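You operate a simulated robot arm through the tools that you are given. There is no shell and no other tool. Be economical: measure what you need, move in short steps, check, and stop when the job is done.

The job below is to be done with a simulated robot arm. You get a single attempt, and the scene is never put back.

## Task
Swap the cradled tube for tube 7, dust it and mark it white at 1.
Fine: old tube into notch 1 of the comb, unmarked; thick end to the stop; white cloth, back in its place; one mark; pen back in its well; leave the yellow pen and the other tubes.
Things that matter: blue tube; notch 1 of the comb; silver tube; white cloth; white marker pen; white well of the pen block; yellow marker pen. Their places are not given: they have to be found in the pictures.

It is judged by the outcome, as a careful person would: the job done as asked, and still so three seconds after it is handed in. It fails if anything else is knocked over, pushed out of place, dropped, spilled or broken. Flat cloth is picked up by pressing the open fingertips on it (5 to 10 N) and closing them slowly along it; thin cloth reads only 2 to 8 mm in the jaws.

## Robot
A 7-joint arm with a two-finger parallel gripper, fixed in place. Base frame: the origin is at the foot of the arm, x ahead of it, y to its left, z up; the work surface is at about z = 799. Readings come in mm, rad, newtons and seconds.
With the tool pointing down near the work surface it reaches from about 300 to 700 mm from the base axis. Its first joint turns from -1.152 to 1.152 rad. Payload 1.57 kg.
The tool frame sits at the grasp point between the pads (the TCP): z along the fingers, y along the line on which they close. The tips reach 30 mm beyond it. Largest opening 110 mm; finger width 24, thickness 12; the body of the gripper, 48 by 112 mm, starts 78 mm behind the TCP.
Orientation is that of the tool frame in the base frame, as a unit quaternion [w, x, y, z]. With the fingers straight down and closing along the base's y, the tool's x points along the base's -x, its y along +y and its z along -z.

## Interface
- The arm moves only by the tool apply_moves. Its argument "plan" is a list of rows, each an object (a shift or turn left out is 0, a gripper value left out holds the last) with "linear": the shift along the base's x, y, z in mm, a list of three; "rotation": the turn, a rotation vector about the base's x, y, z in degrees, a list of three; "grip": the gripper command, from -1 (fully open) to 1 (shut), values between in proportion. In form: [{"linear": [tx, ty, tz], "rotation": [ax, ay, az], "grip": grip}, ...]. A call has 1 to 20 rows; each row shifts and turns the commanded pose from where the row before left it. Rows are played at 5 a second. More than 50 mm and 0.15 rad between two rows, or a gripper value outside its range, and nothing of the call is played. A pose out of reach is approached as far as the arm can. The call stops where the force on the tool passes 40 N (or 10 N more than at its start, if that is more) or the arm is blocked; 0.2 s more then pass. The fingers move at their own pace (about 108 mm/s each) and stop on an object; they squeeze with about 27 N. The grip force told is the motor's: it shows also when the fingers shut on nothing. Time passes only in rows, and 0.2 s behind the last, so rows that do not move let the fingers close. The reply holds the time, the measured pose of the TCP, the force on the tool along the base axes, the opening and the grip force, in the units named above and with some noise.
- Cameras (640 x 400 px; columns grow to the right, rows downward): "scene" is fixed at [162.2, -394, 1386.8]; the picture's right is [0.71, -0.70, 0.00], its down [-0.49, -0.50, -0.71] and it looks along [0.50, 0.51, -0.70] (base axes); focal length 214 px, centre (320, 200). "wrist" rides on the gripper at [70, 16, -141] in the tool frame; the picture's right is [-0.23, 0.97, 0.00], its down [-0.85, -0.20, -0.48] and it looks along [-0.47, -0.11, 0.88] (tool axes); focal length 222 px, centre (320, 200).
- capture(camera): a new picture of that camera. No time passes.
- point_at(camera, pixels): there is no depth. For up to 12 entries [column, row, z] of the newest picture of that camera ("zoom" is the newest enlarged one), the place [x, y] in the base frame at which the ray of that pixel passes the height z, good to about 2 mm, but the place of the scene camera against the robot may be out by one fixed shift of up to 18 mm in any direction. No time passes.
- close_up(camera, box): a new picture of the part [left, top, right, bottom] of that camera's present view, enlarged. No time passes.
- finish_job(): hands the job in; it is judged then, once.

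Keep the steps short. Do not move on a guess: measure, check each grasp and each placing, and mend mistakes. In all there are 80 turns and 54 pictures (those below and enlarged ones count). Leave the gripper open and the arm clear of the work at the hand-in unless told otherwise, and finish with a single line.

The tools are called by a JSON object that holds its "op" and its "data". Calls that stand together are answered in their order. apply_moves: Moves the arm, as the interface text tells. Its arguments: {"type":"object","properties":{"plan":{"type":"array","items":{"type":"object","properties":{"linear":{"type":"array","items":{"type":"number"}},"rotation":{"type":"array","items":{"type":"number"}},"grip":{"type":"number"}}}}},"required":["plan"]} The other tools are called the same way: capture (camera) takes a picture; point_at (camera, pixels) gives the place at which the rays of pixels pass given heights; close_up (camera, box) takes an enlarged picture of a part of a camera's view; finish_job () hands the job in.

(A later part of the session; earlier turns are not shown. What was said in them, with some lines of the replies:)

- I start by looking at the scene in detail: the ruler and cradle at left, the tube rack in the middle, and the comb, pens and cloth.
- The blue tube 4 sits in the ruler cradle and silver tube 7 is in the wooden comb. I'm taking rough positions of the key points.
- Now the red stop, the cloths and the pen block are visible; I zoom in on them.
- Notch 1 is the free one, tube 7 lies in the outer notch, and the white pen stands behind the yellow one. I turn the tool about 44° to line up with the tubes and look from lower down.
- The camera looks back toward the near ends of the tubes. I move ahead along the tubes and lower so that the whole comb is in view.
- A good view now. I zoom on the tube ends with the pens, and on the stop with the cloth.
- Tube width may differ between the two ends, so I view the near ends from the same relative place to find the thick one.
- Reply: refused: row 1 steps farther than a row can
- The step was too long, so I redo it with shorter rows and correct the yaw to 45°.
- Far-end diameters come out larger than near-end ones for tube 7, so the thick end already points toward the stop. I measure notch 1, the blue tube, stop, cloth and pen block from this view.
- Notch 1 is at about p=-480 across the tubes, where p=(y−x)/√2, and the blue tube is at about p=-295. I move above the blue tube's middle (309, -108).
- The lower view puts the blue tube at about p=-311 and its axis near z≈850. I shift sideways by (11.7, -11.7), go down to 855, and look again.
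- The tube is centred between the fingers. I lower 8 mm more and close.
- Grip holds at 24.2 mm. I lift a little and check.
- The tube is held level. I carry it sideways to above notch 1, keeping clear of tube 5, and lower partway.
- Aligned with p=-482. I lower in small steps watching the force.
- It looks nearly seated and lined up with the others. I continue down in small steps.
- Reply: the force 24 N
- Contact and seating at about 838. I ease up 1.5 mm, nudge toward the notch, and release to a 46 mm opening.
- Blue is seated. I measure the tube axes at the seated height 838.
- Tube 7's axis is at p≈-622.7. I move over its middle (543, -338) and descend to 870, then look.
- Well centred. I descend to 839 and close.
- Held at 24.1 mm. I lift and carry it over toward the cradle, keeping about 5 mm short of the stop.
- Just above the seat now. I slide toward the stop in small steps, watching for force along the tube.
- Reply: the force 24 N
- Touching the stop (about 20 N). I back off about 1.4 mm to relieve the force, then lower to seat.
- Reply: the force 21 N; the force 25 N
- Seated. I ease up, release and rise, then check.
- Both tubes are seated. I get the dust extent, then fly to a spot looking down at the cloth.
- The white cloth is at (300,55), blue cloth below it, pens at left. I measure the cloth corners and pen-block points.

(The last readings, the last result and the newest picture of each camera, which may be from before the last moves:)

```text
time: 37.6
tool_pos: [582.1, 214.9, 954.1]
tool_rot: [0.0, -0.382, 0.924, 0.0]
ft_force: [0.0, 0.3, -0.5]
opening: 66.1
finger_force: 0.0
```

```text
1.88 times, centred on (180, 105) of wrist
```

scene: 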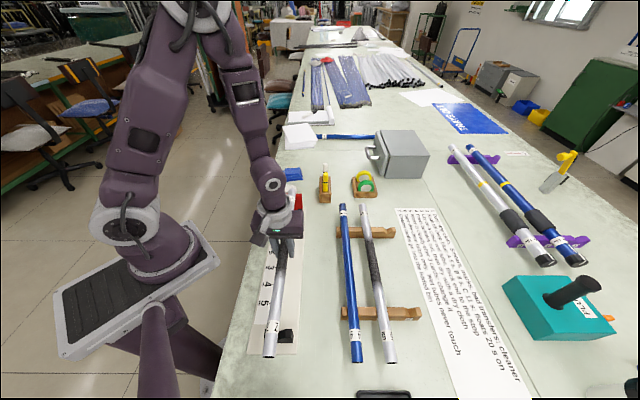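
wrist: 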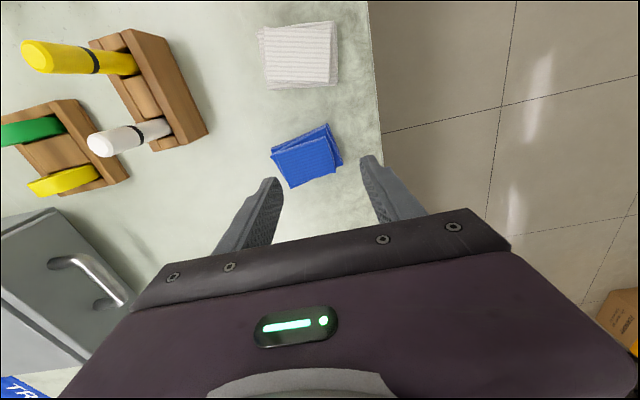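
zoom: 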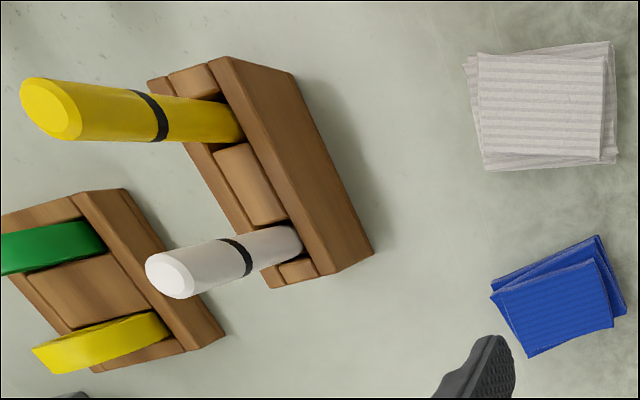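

Cloth centre is about (515, 147), lined up with the tool. I move over it with the fingers 50 mm open and descend.

{"op": "apply_moves", "data": {"plan": [{"linear": [-34, -34, 0], "grip": 0.1}, {"linear": [-33, -34, 0]}, {"linear": [0, 0, -40]}, {"linear": [0, 0, -40]}, {"linear": [0, 0, -24]}, {"linear": [0, 0, -6]}, {}]}}

{"op": "apply_moves", "data": {"plan": [{"linear": [0, 0, -3]}, {"linear": [0, 0, -2]}, {}]}}

```text
time: 38.8
tool_pos: [516.2, 149.1, 863.9]
tool_rot: [0.001, -0.383, 0.924, 0.0]
ft_force: [-7.3, -1.9, 18.5]
opening: 49.5
finger_force: 0.1
stopped in row 5: the force on the tool passed its limit (the readings are from after the stop); the commanded pose is now the measured one
```

```text
time: 39.1
tool_pos: [518.3, 148.8, 864.4]
tool_rot: [0.001, -0.384, 0.924, -0.001]
ft_force: [-5.4, -1.3, 14.6]
opening: 49.4
finger_force: 0.1
stopped in row 1: the force on the tool passed its limit (the readings are from after the stop); the commanded pose is now the measured one
```

Contact came higher than expected, at TCP z 864. I check what is touching before doing anything else.

{"op": "close_up", "data": {"camera": "scene", "box": [240, 120, 360, 240]}}

```text
3.33 times, centred on (300, 180) of scene
```

zoom: 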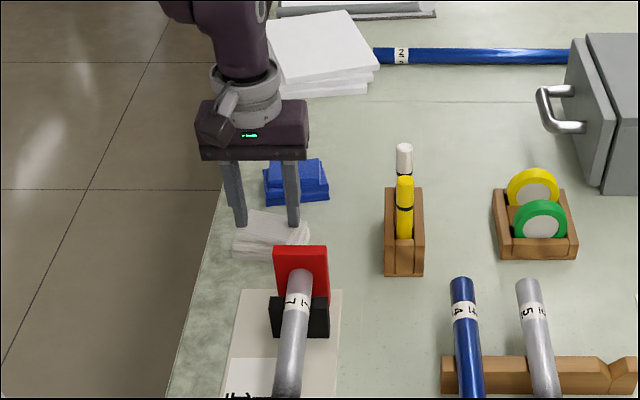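

The fingers are just pressing on a stack that is thicker than I assumed, so there is no collision. I ease up to about 8 N and then close slowly.

{"op": "apply_moves", "data": {"plan": [{"linear": [0, 0, 0.7]}, {}]}}

```text
time: 39.8
tool_pos: [518.8, 148.4, 864.2]
tool_rot: [0.002, -0.383, 0.924, 0.0]
ft_force: [-3.0, -0.2, 8.1]
opening: 49.6
finger_force: 0.1
```

8 N. Closing slowly.

{"op": "apply_moves", "data": {"plan": [{"grip": 0.18}, {"grip": 0.26}, {"grip": 0.34}, {"grip": 0.42}, {"grip": 0.5}, {"grip": 0.58}, {"grip": 0.66}, {"grip": 0.74}, {"grip": 0.82}, {"grip": 0.9}, {"grip": 1}, {}, {}]}}

```text
time: 42.5
tool_pos: [517.1, 149.3, 863.8]
tool_rot: [0.0, -0.383, 0.924, 0.0]
ft_force: [1.1, -0.5, 10.5]
opening: 0.0
finger_force: 21.5
```

The jaws closed on nothing. I lift, reopen narrower, press again at about 7 N and close more slowly.

{"op": "apply_moves", "data": {"plan": [{"linear": [0, 0, 15]}, {"linear": [-2, -2, 0], "grip": 0.2}, {}, {"linear": [0, 0, -10]}, {"linear": [0, 0, -3]}, {}]}}

```text
time: 44.0
tool_pos: [516.3, 148.0, 865.5]
tool_rot: [0.002, -0.384, 0.923, 0.0]
ft_force: [-1.1, 0.4, 0.1]
opening: 43.9
finger_force: 0.0
```

{"op": "apply_moves", "data": {"plan": [{"linear": [0, 0, -1.5]}, {}, {}]}}

```text
time: 44.8
tool_pos: [515.7, 148.4, 864.3]
tool_rot: [0.001, -0.384, 0.923, -0.001]
ft_force: [-0.9, -0.4, 4.5]
opening: 43.9
finger_force: 0.0
```

{"op": "apply_moves", "data": {"plan": [{"linear": [0, 0, -0.6]}, {}, {"grip": 0.24}, {"grip": 0.28}, {"grip": 0.32}, {"grip": 0.36}, {"grip": 0.4}, {"grip": 0.44}, {"grip": 0.48}, {"grip": 0.52}, {"grip": 0.56}, {"grip": 0.6}, {"grip": 0.64}, {"grip": 0.68}, {"grip": 0.72}, {"grip": 0.76}, {"grip": 0.8}]}}

```text
time: 48.4
tool_pos: [515.3, 147.5, 863.2]
tool_rot: [0.001, -0.384, 0.923, 0.0]
ft_force: [0.7, -0.3, 25.9]
opening: 27.3
finger_force: 9.3
```

Now the jaws are held at 27 mm with material bunched between them. I close fully while easing the pressing force.

{"op": "apply_moves", "data": {"plan": [{"linear": [0, 0, 0.5], "grip": 0.84}, {"linear": [0, 0, 0.5], "grip": 0.88}, {"grip": 0.92}, {"grip": 0.96}, {"grip": 1}, {}, {}]}}

```text
time: 50.0
tool_pos: [516.5, 148.0, 863.4]
tool_rot: [0.001, -0.384, 0.923, -0.001]
ft_force: [-0.2, 0.5, -0.6]
opening: 0.1
finger_force: 21.5
```

It slipped out. I rise and look at the cloth.

{"op": "apply_moves", "data": {"plan": [{"linear": [0, 0, 30], "grip": 0.2}, {"linear": [20, 20, 30]}, {"linear": [25, 25, 0]}, {}]}}

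{"op": "close_up", "data": {"camera": "wrist", "box": [200, 0, 420, 200]}}

```text
time: 51.0
tool_pos: [561.7, 193.0, 925.3]
tool_rot: [0.001, -0.384, 0.923, -0.001]
ft_force: [-0.3, -1.0, 0.0]
opening: 43.9
finger_force: 0.0
```

```text
2.00 times, centred on (310, 100) of wrist
```

zoom: 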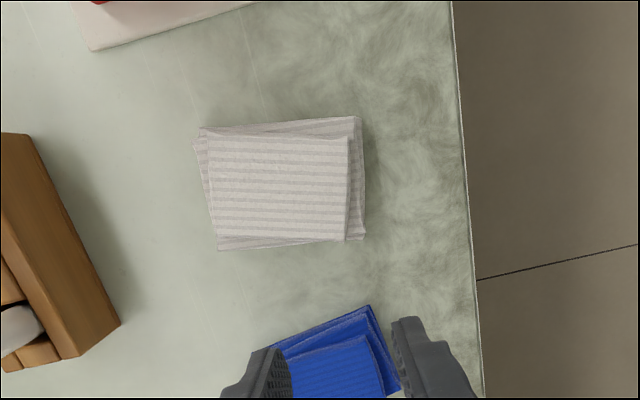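

The cloth pad slid about 15 mm across, which I'll correct when I return it. I retry at its present centre (529, 137.5) with a narrower 30 mm opening.

{"op": "apply_moves", "data": {"plan": [{"linear": [-16, -27, 0], "grip": 0.45}, {"linear": [-16.5, -28.5, 0]}, {"linear": [0, 0, -30]}, {"linear": [0, 0, -25]}, {"linear": [0, 0, -4]}, {}]}}

{"op": "apply_moves", "data": {"plan": [{"linear": [0, 0, -1.5]}, {}]}}

```text
time: 52.4
tool_pos: [529.8, 137.6, 865.1]
tool_rot: [0.001, -0.384, 0.923, -0.001]
ft_force: [-0.3, -0.3, 0.3]
opening: 30.4
finger_force: 0.1
```

```text
time: 53.0
tool_pos: [528.4, 137.2, 864.6]
tool_rot: [0.002, -0.383, 0.924, 0.001]
ft_force: [-1.9, 0.0, 12.0]
opening: 30.3
finger_force: 0.3
```

{"op": "apply_moves", "data": {"plan": [{"linear": [0, 0, 0.3], "grip": 0.48}, {"grip": 0.5}, {"grip": 0.52}, {"grip": 0.54}, {"grip": 0.56}, {"grip": 0.58}, {"grip": 0.6}]}}

```text
time: 54.5
tool_pos: [528.4, 137.2, 863.6]
tool_rot: [0.001, -0.384, 0.923, -0.001]
ft_force: [-0.2, -0.2, -0.5]
opening: 22.0
finger_force: 0.0
```

Force has dropped to zero, so the pressing must be renewed. I press down gently again.

{"op": "apply_moves", "data": {"plan": [{"linear": [0, 0, -1]}, {"linear": [0, 0, -0.7]}, {}]}}

```text
time: 55.4
tool_pos: [529.9, 136.7, 863.6]
tool_rot: [0.002, -0.383, 0.924, -0.002]
ft_force: [-1.1, -1.9, 22.0]
opening: 21.7
finger_force: 0.0
```

This behaves as a firm folded pad about 34 mm thick, so a side grasp suits it better. I rise, open fully and turn −15° to match its edges.

{"op": "apply_moves", "data": {"plan": [{"linear": [0, 0, 25]}, {"linear": [0, 0, 15], "grip": -1, "rotation": [0, 0, -7.5]}, {"rotation": [0, 0, -7.5]}, {}, {}]}}

{"op": "capture", "data": {"camera": "wrist"}}

```text
time: 56.5
tool_pos: [529.6, 136.9, 902.3]
tool_rot: [0.0, -0.258, 0.966, -0.001]
ft_force: [-0.3, -0.1, 0.1]
opening: 110.0
finger_force: 0.1
```

```text
8 pictures are left
```

wrist: 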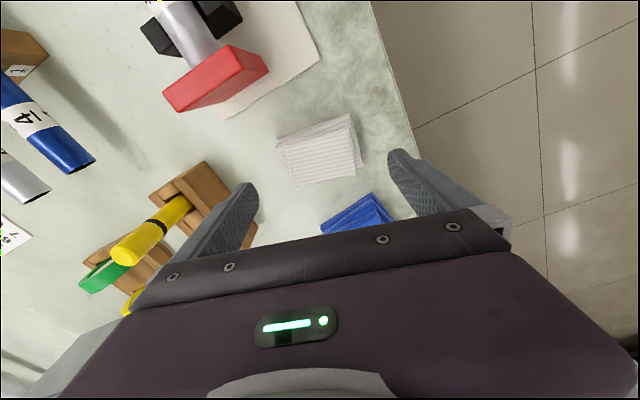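

The pad is aligned with the tool and about 10 mm toward the camera side. I shift, descend to 843 and close slowly.

{"op": "apply_moves", "data": {"plan": [{"linear": [-8.7, -5, 0]}, {"linear": [0, 0, -30]}, {"linear": [0, 0, -29]}, {}]}}

{"op": "apply_moves", "data": {"plan": [{"grip": -0.8}, {"grip": -0.6}, {"grip": -0.5}, {"grip": -0.4}, {"grip": -0.3}, {"grip": -0.2}, {}]}}

```text
time: 57.5
tool_pos: [518.3, 132.0, 842.9]
tool_rot: [0.001, -0.259, 0.966, 0.0]
ft_force: [0.7, -0.9, 0.7]
opening: 110.0
finger_force: 0.1
```

```text
time: 59.1
tool_pos: [519.9, 132.2, 842.9]
tool_rot: [0.002, -0.26, 0.966, 0.0]
ft_force: [-0.5, 0.4, 0.6]
opening: 85.5
finger_force: 27.1
```

The jaws stop at 85.5 mm with 27 N, so the pad is held firmly. I lift it.

{"op": "apply_moves", "data": {"plan": [{"grip": 0.2}, {"linear": [0, 0, 10]}, {"linear": [0, 0, 20]}, {"linear": [0, 0, 30]}, {"linear": [0, 0, 30]}, {}]}}

{"op": "close_up", "data": {"camera": "scene", "box": [230, 110, 370, 230]}}

```text
time: 60.5
tool_pos: [521.2, 131.7, 931.3]
tool_rot: [0.002, -0.26, 0.966, 0.0]
ft_force: [0.5, 0.9, 0.2]
opening: 85.2
finger_force: 27.4
```

```text
3.33 times, centred on (300, 170) of scene
```

zoom: 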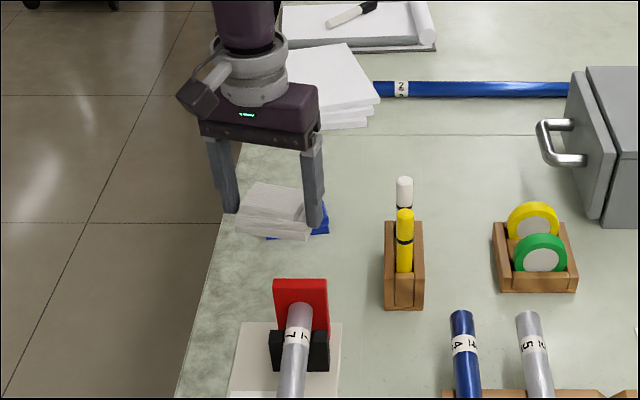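

The whole pad is held with its underside free. I carry it high over the stop to above the near edge of the dust (258, -180).

{"op": "apply_moves", "data": {"plan": [{"linear": [0, 0, 25]}, {"linear": [-28, -34, 0]}, {"linear": [-28, -34, 0]}, {"linear": [-28, -34, 0]}, {"linear": [-28, -34, 0]}, {"linear": [-28, -34, 0]}, {"linear": [-28, -34, 0]}, {"linear": [-28, -34, 0]}, {"linear": [-28, -34, 0]}, {"linear": [-28, -34, 0]}, {"linear": [-11, -6, -10]}, {"linear": [0, 0, -20]}, {"linear": [0, 0, -12]}, {}]}}

{"op": "apply_moves", "data": {"plan": [{"linear": [0, 0, -3]}, {"linear": [0, 0, -2]}, {}]}}

```text
time: 63.5
tool_pos: [255.5, -179.3, 918.9]
tool_rot: [0.001, -0.26, 0.966, -0.001]
ft_force: [-0.2, -0.2, -0.6]
opening: 85.0
finger_force: 27.2
```

```text
time: 64.3
tool_pos: [257.5, -182.0, 913.2]
tool_rot: [0.001, -0.26, 0.966, 0.0]
ft_force: [0.2, 0.2, -1.5]
opening: 85.1
finger_force: 27.7
```

{"op": "apply_moves", "data": {"plan": [{"linear": [0, 0, -2]}, {"linear": [0, 0, -2]}, {}]}}

{"op": "apply_moves", "data": {"plan": [{"linear": [0, 0, -2]}, {"linear": [0, 0, -1]}, {}]}}

```text
time: 65.2
tool_pos: [255.5, -179.9, 908.5]
tool_rot: [0.001, -0.26, 0.966, -0.001]
ft_force: [-0.6, 1.0, 25.2]
opening: 84.6
finger_force: 26.5
```

```text
time: 65.5
tool_pos: [256.6, -180.9, 908.6]
tool_rot: [0.002, -0.259, 0.966, -0.002]
ft_force: [-1.8, 1.9, 23.2]
opening: 84.8
finger_force: 26.6
stopped in row 1: the force on the tool passed its limit (the readings are from after the stop); the commanded pose is now the measured one
```

Contact with the tube at about 909.5. I ease to roughly 10 N and wipe toward the stop (d 55 → 235).

{"op": "apply_moves", "data": {"plan": [{"linear": [0, 0, 0.7]}, {"linear": [8, 8, 0]}, {"linear": [8, 8, 0]}, {"linear": [8, 8, 0]}, {"linear": [8, 8, 0]}, {"linear": [8, 8, 0]}, {"linear": [8, 8, 0]}, {"linear": [8, 8, 0]}, {"linear": [8, 8, 0]}, {}]}}

```text
time: 66.2
tool_pos: [268.4, -169.9, 908.3]
tool_rot: [0.002, -0.257, 0.967, -0.003]
ft_force: [-2.9, 0.1, 21.9]
opening: 84.8
finger_force: 27.4
stopped in row 3: the force on the tool passed its limit (the readings are from after the stop); the commanded pose is now the measured one
```

Still pressing too hard. I raise 1 mm and carry on.

{"op": "apply_moves", "data": {"plan": [{"linear": [0, 0, 1.2]}, {}]}}

{"op": "apply_moves", "data": {"plan": [{"linear": [7, 7, 0]}, {"linear": [7, 7, 0]}, {"linear": [7, 7, 0]}, {"linear": [7, 7, 0]}, {}]}}

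```text
time: 66.8
tool_pos: [268.4, -168.8, 909.6]
tool_rot: [0.002, -0.258, 0.966, -0.003]
ft_force: [-0.2, -0.3, 0.2]
opening: 85.1
finger_force: 27.2
```

```text
time: 68.0
tool_pos: [296.3, -140.5, 908.5]
tool_rot: [0.002, -0.258, 0.966, -0.002]
ft_force: [-3.1, -3.5, 12.9]
opening: 84.6
finger_force: 27.2
```

12.9 N with steady drag, good. I continue the stroke to the far side of the dust.

{"op": "apply_moves", "data": {"plan": [{"linear": [7, 7, 0.1]}, {"linear": [7, 7, 0.1]}, {"linear": [7, 7, 0.1]}, {"linear": [7, 7, 0.1]}, {"linear": [7, 7, 0.1]}, {"linear": [7, 7, 0.1]}, {"linear": [7, 7, 0.1]}, {"linear": [7, 7, 0.1]}, {"linear": [7, 7, 0.1]}, {"linear": [7, 7, 0.1]}, {"linear": [7, 7, 0.1]}, {"linear": [7, 7, 0.1]}, {"linear": [7, 7, 0.1]}, {}]}}

```text
time: 71.0
tool_pos: [387.7, -50.6, 911.7]
tool_rot: [0.002, -0.257, 0.966, -0.002]
ft_force: [-0.4, -0.1, -0.3]
opening: 84.6
finger_force: 27.1
```

I may have lost contact near the end. I lift, go back and make a second, steadier stroke.

{"op": "apply_moves", "data": {"plan": [{"linear": [0, 0, 15]}, {"linear": [-32, -32, 0]}, {"linear": [-32, -32, 0]}, {"linear": [-32, -32, 0]}, {"linear": [-34, -34, 0]}, {"linear": [0, 0, -10]}, {"linear": [0, 0, -5.5]}, {"linear": [0, 0, -1.2]}, {}]}}

{"op": "apply_moves", "data": {"plan": [{"linear": [0, 0, -0.8]}, {}]}}

```text
time: 72.9
tool_pos: [257.9, -180.5, 909.4]
tool_rot: [0.002, -0.258, 0.966, -0.002]
ft_force: [-1.4, 1.8, 21.9]
opening: 84.1
finger_force: 27.5
stopped in row 9: the force on the tool passed its limit (the readings are from after the stop); the commanded pose is now the measured one
```

```text
time: 73.3
tool_pos: [257.8, -181.0, 908.2]
tool_rot: [0.003, -0.258, 0.966, -0.003]
ft_force: [-1.7, 1.6, 23.4]
opening: 84.7
finger_force: 26.6
stopped in row 1: the force on the tool passed its limit (the readings are from after the stop); the commanded pose is now the measured one
```

{"op": "apply_moves", "data": {"plan": [{"linear": [0, 0, 0.8]}, {"linear": [7, 7, 0.2]}, {"linear": [7, 7, 0]}, {"linear": [7, 7, 0]}, {"linear": [7, 7, 0]}, {"linear": [7, 7, 0]}, {"linear": [7, 7, 0]}]}}

{"op": "apply_moves", "data": {"plan": [{"linear": [7, 7, -0.3]}, {"linear": [7, 7, 0]}, {"linear": [7, 7, 0]}, {"linear": [7, 7, 0]}, {"linear": [7, 7, 0]}]}}

```text
time: 74.9
tool_pos: [299.5, -139.4, 909.0]
tool_rot: [0.003, -0.257, 0.967, -0.003]
ft_force: [-5.5, -6.4, 16.9]
opening: 84.5
finger_force: 27.5
```

```text
time: 76.1
tool_pos: [335.6, -105.7, 909.7]
tool_rot: [0.003, -0.259, 0.966, -0.003]
ft_force: [-6.3, -5.4, 16.4]
opening: 84.1
finger_force: 27.0
```

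Steady contact at about 16 N. I finish the stroke and lift away along the stroke direction.

{"op": "apply_moves", "data": {"plan": [{"linear": [7, 7, 0]}, {"linear": [7, 7, 0]}, {"linear": [7, 7, 0]}, {"linear": [7, 7, 0]}, {"linear": [7, 7, 0]}, {"linear": [7, 7, 0]}, {"linear": [7, 7, 0]}]}}

{"op": "apply_moves", "data": {"plan": [{"linear": [0, 0, 20]}, {"linear": [0, 0, 30]}, {"linear": [28, 34, 0]}, {"linear": [28, 34, 0]}, {"linear": [28, 34, 0]}, {}]}}

{"op": "capture", "data": {"camera": "wrist"}}

```text
time: 77.7
tool_pos: [382.5, -54.0, 909.5]
tool_rot: [0.002, -0.257, 0.966, -0.003]
ft_force: [-11.3, -13.6, 36.5]
opening: 84.1
finger_force: 26.8
```

```text
time: 79.1
tool_pos: [468.6, 47.0, 959.5]
tool_rot: [0.003, -0.258, 0.966, -0.003]
ft_force: [0.1, 0.7, -0.1]
opening: 84.3
finger_force: 27.1
```

```text
6 pictures are left
```

wrist: 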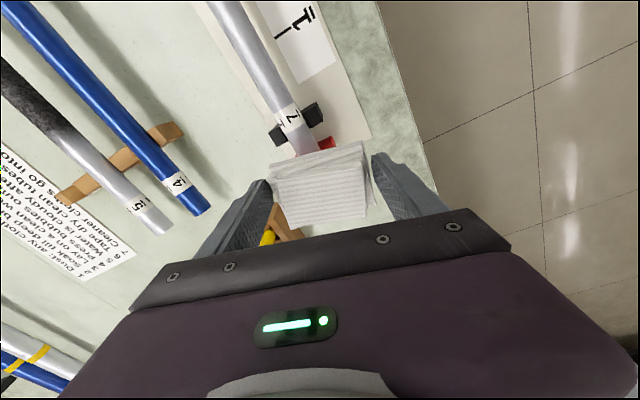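

The dusted part is out of this view, so I check the tube with the scene camera before returning the cloth.

{"op": "close_up", "data": {"camera": "scene", "box": [230, 170, 430, 370]}}

```text
2.00 times, centred on (330, 270) of scene
```

zoom: 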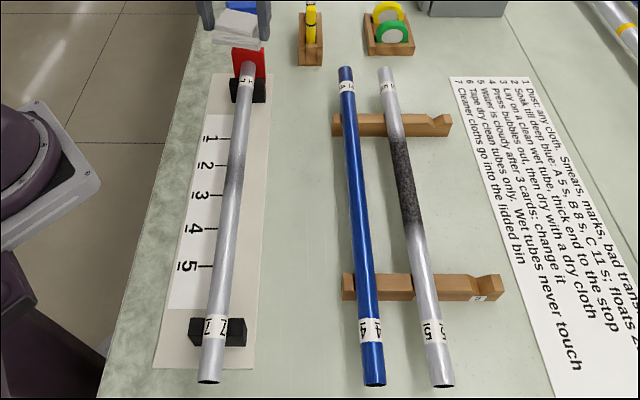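

Mostly clean, but some dust remains between marks 1 and 3. I go back for further strokes there.

{"op": "apply_moves", "data": {"plan": [{"linear": [-31.5, -35, 0]}, {"linear": [-31.5, -35, 0]}, {"linear": [-31.5, -35, 0]}, {"linear": [-31.5, -35, 0]}, {"linear": [-31.5, -34, 0]}, {"linear": [0, 0, -25]}, {"linear": [0, 0, -20]}, {"linear": [0, 0, -4.5]}, {}]}}

{"op": "apply_moves", "data": {"plan": [{"linear": [5, 5, -0.3]}, {"linear": [5, 5, 0]}, {"linear": [5, 5, 0]}, {"linear": [5, 5, 0]}, {"linear": [5, 5, 0]}, {"linear": [5, 5, 0]}]}}

```text
time: 81.1
tool_pos: [309.7, -125.9, 908.8]
tool_rot: [0.003, -0.259, 0.966, -0.002]
ft_force: [0.4, -0.4, -0.1]
opening: 84.3
finger_force: 27.1
```

```text
time: 82.5
tool_pos: [339.5, -97.3, 909.1]
tool_rot: [0.003, -0.258, 0.966, -0.003]
ft_force: [-3.5, -4.1, 9.9]
opening: 84.3
finger_force: 26.5
```

{"op": "apply_moves", "data": {"plan": [{"linear": [5, 5, 0]}, {"linear": [5, 5, 0]}, {"linear": [5, 5, 0]}, {"linear": [5, 5, 0]}, {"linear": [5, 5, 0]}, {"linear": [5, 5, 0]}, {"linear": [5, 5, 0]}, {"linear": [5, 5, 0]}, {"linear": [5, 5, 0]}, {"linear": [0, 0, 12]}, {"linear": [-30, -30, 0]}, {"linear": [-30, -30, 0]}, {"linear": [-15, -15, 0]}, {"linear": [0, 0, -8]}, {"linear": [0, 0, -4]}, {}]}}

{"op": "apply_moves", "data": {"plan": [{"linear": [5, 5, -0.3]}, {"linear": [5, 5, 0]}, {"linear": [5, 5, 0]}, {"linear": [5, 5, 0]}, {"linear": [5, 5, 0]}, {"linear": [5, 5, 0]}]}}

```text
time: 85.9
tool_pos: [311.4, -127.6, 908.6]
tool_rot: [0.002, -0.259, 0.966, -0.003]
ft_force: [-2.6, -0.7, 20.5]
opening: 83.9
finger_force: 27.4
```

```text
time: 86.7
tool_pos: [323.6, -112.4, 909.9]
tool_rot: [0.003, -0.256, 0.967, -0.003]
ft_force: [-3.2, 0.1, 20.0]
opening: 84.1
finger_force: 26.9
stopped in row 4: the force on the tool passed its limit (the readings are from after the stop); the commanded pose is now the measured one
```

I finish this stroke, lift, and carry the cloth back above its original place (514, 147).

{"op": "apply_moves", "data": {"plan": [{"linear": [5, 5, 0.3]}, {"linear": [5, 5, 0]}, {"linear": [5, 5, 0]}, {"linear": [5, 5, 0]}, {"linear": [5, 5, 0]}, {"linear": [5, 5, 0]}, {"linear": [5, 5, 0]}, {"linear": [5, 5, 0]}, {"linear": [5, 5, 0]}, {"linear": [5, 5, 0]}, {"linear": [5, 5, 0]}]}}

{"op": "apply_moves", "data": {"plan": [{"linear": [0, 0, 25]}, {"linear": [0, 0, 25]}, {}]}}

{"op": "close_up", "data": {"camera": "scene", "box": [245, 190, 325, 330]}}

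```text
time: 88.6
tool_pos: [363.6, -75.2, 909.7]
tool_rot: [0.002, -0.255, 0.967, -0.003]
ft_force: [-4.7, -0.5, 17.8]
opening: 84.3
finger_force: 26.9
stopped in row 9: the force on the tool passed its limit (the readings are from after the stop); the commanded pose is now the measured one
```

```text
time: 89.4
tool_pos: [364.7, -74.4, 959.5]
tool_rot: [0.002, -0.256, 0.967, -0.003]
ft_force: [-0.3, 0.6, 0.2]
opening: 84.0
finger_force: 26.5
```

```text
2.86 times, centred on (285, 260) of scene
```

zoom: 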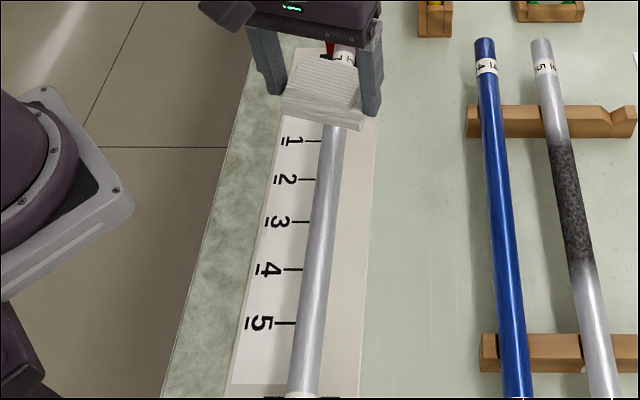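

The tube is clean. I return the cloth to (514, 147) and lower it close to the table.

{"op": "apply_moves", "data": {"plan": [{"linear": [24.9, 36.9, 0]}, {"linear": [24.9, 36.9, 0]}, {"linear": [24.9, 36.9, 0]}, {"linear": [24.9, 36.9, 0]}, {"linear": [24.9, 36.9, 0]}, {"linear": [24.8, 36.9, 0]}, {"linear": [0, 0, -40]}, {"linear": [0, 0, -40]}, {"linear": [0, 0, -25]}, {"linear": [0, 0, -6]}, {}]}}

{"op": "apply_moves", "data": {"plan": [{"linear": [0, 0, -2]}, {"linear": [0, 0, -1]}, {}]}}

```text
time: 91.8
tool_pos: [515.6, 146.3, 848.7]
tool_rot: [0.002, -0.256, 0.967, -0.003]
ft_force: [-0.7, 0.0, -0.2]
opening: 84.2
finger_force: 27.2
```

```text
time: 92.6
tool_pos: [514.0, 146.4, 846.0]
tool_rot: [0.0, -0.256, 0.967, -0.003]
ft_force: [-0.4, -0.6, -0.1]
opening: 84.0
finger_force: 26.9
```

I lower the last bit, release the cloth, rise, and move to view the white pen from above (672, 64, 980), turning back to 45°.

{"op": "apply_moves", "data": {"plan": [{"linear": [0, 0, -2]}, {}, {"grip": -0.6}, {"grip": -0.75}, {"grip": -1}, {}, {"linear": [0, 0, 15]}, {"linear": [0, 0, 40]}, {"linear": [0, 0, 40]}, {"linear": [0, 0, 41]}, {"linear": [32, -16, 0], "rotation": [0, 0, 7.4]}, {"linear": [32, -16, 0], "rotation": [0, 0, 7.4]}, {"linear": [32, -16, 0], "grip": 0.2}, {"linear": [32, -17, 0]}, {"linear": [30, -17, 0]}, {}]}}

{"op": "capture", "data": {"camera": "wrist"}}

```text
time: 96.0
tool_pos: [671.7, 63.9, 978.0]
tool_rot: [0.001, -0.379, 0.926, -0.003]
ft_force: [-0.2, -0.3, 0.9]
opening: 44.4
finger_force: 0.1
```

```text
3 pictures are left
```

wrist: 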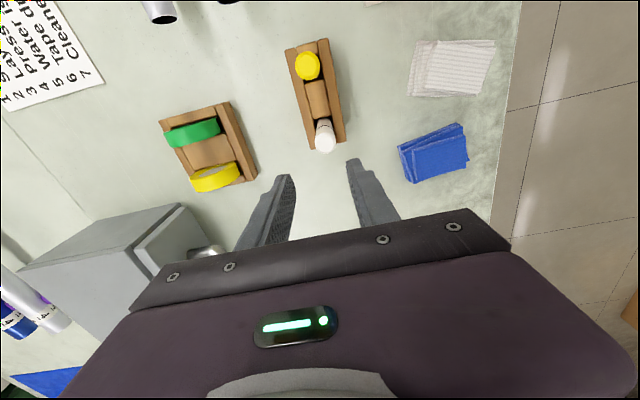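

White pen top is at (325,145). I verify its position and the cloth's, and move above it without descending past the top.

{"op": "point_at", "data": {"camera": "wrist", "pixels": [[325, 143, 920], [325, 143, 905], [318, 125, 840], [415, 40, 831], [494, 42, 831], [487, 95, 831], [412, 92, 831]]}}

{"op": "apply_moves", "data": {"plan": [{"linear": [-19.1, -7.3, 0], "rotation": [0, 0, 0.5]}, {"linear": [0, 0, -20]}, {}]}}

```text
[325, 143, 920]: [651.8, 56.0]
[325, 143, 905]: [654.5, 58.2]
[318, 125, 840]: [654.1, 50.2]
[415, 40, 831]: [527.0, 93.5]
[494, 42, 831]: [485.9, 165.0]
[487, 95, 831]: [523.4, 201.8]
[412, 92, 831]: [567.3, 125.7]
```

```text
time: 96.8
tool_pos: [651.4, 58.0, 957.8]
tool_rot: [0.002, -0.382, 0.924, -0.002]
ft_force: [-0.7, 0.1, 0.3]
opening: 44.1
finger_force: 0.1
```

The pen is at (652, 56.5), and the cloth is back within about 1 cm of its original place. I descend to 890 and grip the pen.

{"op": "apply_moves", "data": {"plan": [{"linear": [0.5, -1, -25]}, {"linear": [0, 0, -25]}, {"linear": [0, 0, -18]}, {"grip": 0.4}, {"grip": 0.6}, {"grip": 0.8}, {"grip": 1}, {}]}}

{"op": "apply_moves", "data": {"plan": [{"linear": [0, 0, 12]}, {"linear": [0, 0, 20]}, {"linear": [0, 0, 40]}, {"linear": [0, 0, 40]}, {}]}}

{"op": "close_up", "data": {"camera": "scene", "box": [270, 70, 390, 210]}}

```text
time: 98.6
tool_pos: [652.0, 58.7, 891.8]
tool_rot: [0.002, -0.382, 0.924, -0.003]
ft_force: [-0.2, 0.3, 0.2]
opening: 16.1
finger_force: 26.4
```

```text
time: 99.8
tool_pos: [652.2, 56.5, 1001.3]
tool_rot: [0.002, -0.383, 0.924, -0.003]
ft_force: [-0.7, 0.3, 0.1]
opening: 16.3
finger_force: 26.9
```

```text
2.86 times, centred on (330, 140) of scene
```

zoom: 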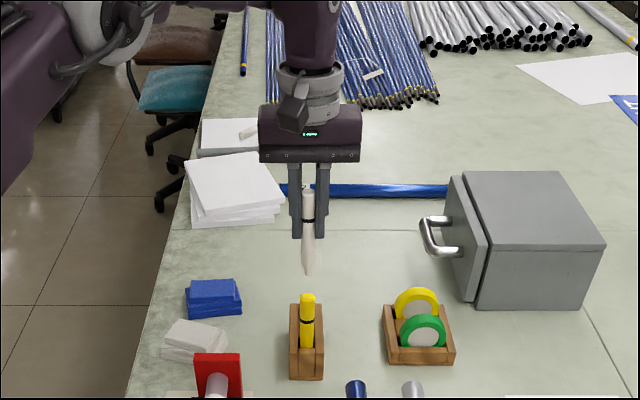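

The white pen is held upright, nib about 75 mm below the grasp point. I carry it over mark 1 (398, -41) and lower to just above the tube.

{"op": "apply_moves", "data": {"plan": [{"linear": [0, 0, 20]}, {"linear": [-42.4, -16.3, 0]}, {"linear": [-42.4, -16.3, 0]}, {"linear": [-42.4, -16.3, 0]}, {"linear": [-42.4, -16.3, 0]}, {"linear": [-42.4, -16.3, 0]}, {"linear": [-42.4, -16.2, 0]}, {"linear": [0, 0, -30]}, {"linear": [0, 0, -25]}, {"linear": [0, 0, -15]}, {}]}}

{"op": "close_up", "data": {"camera": "wrist", "box": [220, 60, 420, 240]}}

{"op": "point_at", "data": {"camera": "wrist", "pixels": [[320, 170, 865], [340, 150, 803], [340, 170, 803], [340, 190, 803], [360, 150, 803], [360, 170, 803], [360, 190, 803], [380, 170, 803]]}}

```text
time: 102.2
tool_pos: [396.5, -39.5, 954.3]
tool_rot: [0.002, -0.382, 0.924, -0.004]
ft_force: [-1.2, -0.2, 16.3]
opening: 16.2
finger_force: 27.3
```

```text
2.22 times, centred on (320, 150) of wrist
```

zoom: 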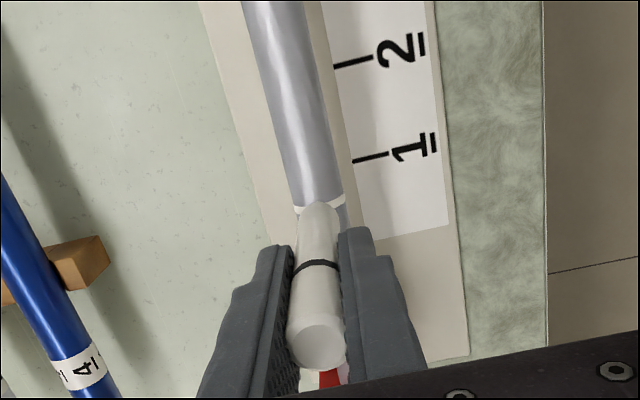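

```text
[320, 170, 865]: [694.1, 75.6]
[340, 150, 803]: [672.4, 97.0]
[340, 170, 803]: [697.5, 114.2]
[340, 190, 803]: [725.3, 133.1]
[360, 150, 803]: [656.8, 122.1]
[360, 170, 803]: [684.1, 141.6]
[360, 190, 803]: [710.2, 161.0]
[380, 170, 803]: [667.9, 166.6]
```

The nib is already in contact at mark 1 and has left a white mark, so I lift at once without touching again. Then I retrace the exact path to the pen well.

{"op": "apply_moves", "data": {"plan": [{"linear": [0, 0, 15]}, {"linear": [0, 0, 25]}, {"linear": [0, 0, 30]}, {"linear": [42.4, 16.2, 0]}, {"linear": [42.4, 16.3, 0]}, {"linear": [42.4, 16.3, 0]}, {"linear": [42.4, 16.3, 0]}, {"linear": [42.4, 16.3, 0]}, {"linear": [42.4, 16.3, 0]}, {}, {"linear": [0, 0, -20]}, {}]}}

{"op": "apply_moves", "data": {"plan": [{"linear": [0, 0, -35]}, {"linear": [0, 0, -30]}, {"linear": [0, 0, -15]}, {"linear": [0, 0, -10]}, {"linear": [0, 0, -10]}, {}]}}

```text
time: 104.8
tool_pos: [652.5, 56.4, 1001.9]
tool_rot: [0.001, -0.383, 0.924, -0.003]
ft_force: [0.8, -0.6, -0.4]
opening: 16.1
finger_force: 26.9
```

```text
time: 106.2
tool_pos: [652.6, 56.5, 902.6]
tool_rot: [0.002, -0.382, 0.924, -0.003]
ft_force: [0.1, 0.7, 0.8]
opening: 16.1
finger_force: 26.9
```

No resistance so far. I lower the last centimetre in small steps.

{"op": "apply_moves", "data": {"plan": [{"linear": [0, 0, -4]}, {"linear": [0, 0, -3]}, {"linear": [0, 0, -2]}, {}]}}

{"op": "apply_moves", "data": {"plan": [{"linear": [0, 0, -1.5]}, {}]}}

```text
time: 107.2
tool_pos: [654.0, 57.3, 895.9]
tool_rot: [0.003, -0.382, 0.924, -0.004]
ft_force: [1.6, 2.3, 23.1]
opening: 16.4
finger_force: 27.0
```

```text
time: 107.8
tool_pos: [651.6, 57.0, 892.7]
tool_rot: [0.003, -0.383, 0.924, -0.004]
ft_force: [3.5, -2.2, 20.2]
opening: 16.3
finger_force: 26.9
```

The pen has bottomed in its well. I ease, open, rise straight up, move the arm clear, then use the last picture for a full check.

{"op": "apply_moves", "data": {"plan": [{"linear": [0, 0, 1]}, {}, {"grip": 0.5}, {"grip": 0.2}, {}, {"linear": [0, 0, 25]}, {"linear": [0, 0, 35]}, {"linear": [0, 0, 40]}, {"linear": [0, 0, 45]}, {"linear": [0, 0, 45], "grip": -1}, {"linear": [-20, 30, 30]}, {"linear": [-20, 40, 10]}, {"linear": [-20, 40, 0]}, {"linear": [-20, 40, 0]}, {}]}}

{"op": "close_up", "data": {"camera": "scene", "box": [225, 140, 425, 300]}}

```text
time: 111.0
tool_pos: [575.2, 206.2, 1123.0]
tool_rot: [0.001, -0.382, 0.924, -0.003]
ft_force: [1.3, 0.3, 0.6]
opening: 109.9
finger_force: 0.1
```

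```text
2.50 times, centred on (325, 220) of scene
```

zoom: 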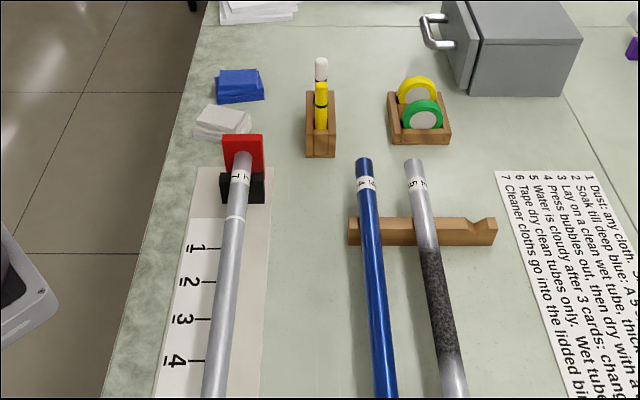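

The last picture shows everything in order. The mark looks offset from tick 1 only because the tube sits above the scale; allowing for that, it is within about 5 mm of tick 1. The pen and cloth are back, blue is in notch 1, and the arm is clear. I hand in.

{"op": "finish_job", "data": {}}

```text
The job is handed in.
```

Job handed in: tube 7 is in the cradle with its thick end at the stop, dusted and marked once in white within about 5 mm of 1; blue tube 4 is unmarked in notch 1, the white pen is back in its well, and the cloth is within about 1 cm of where it started.
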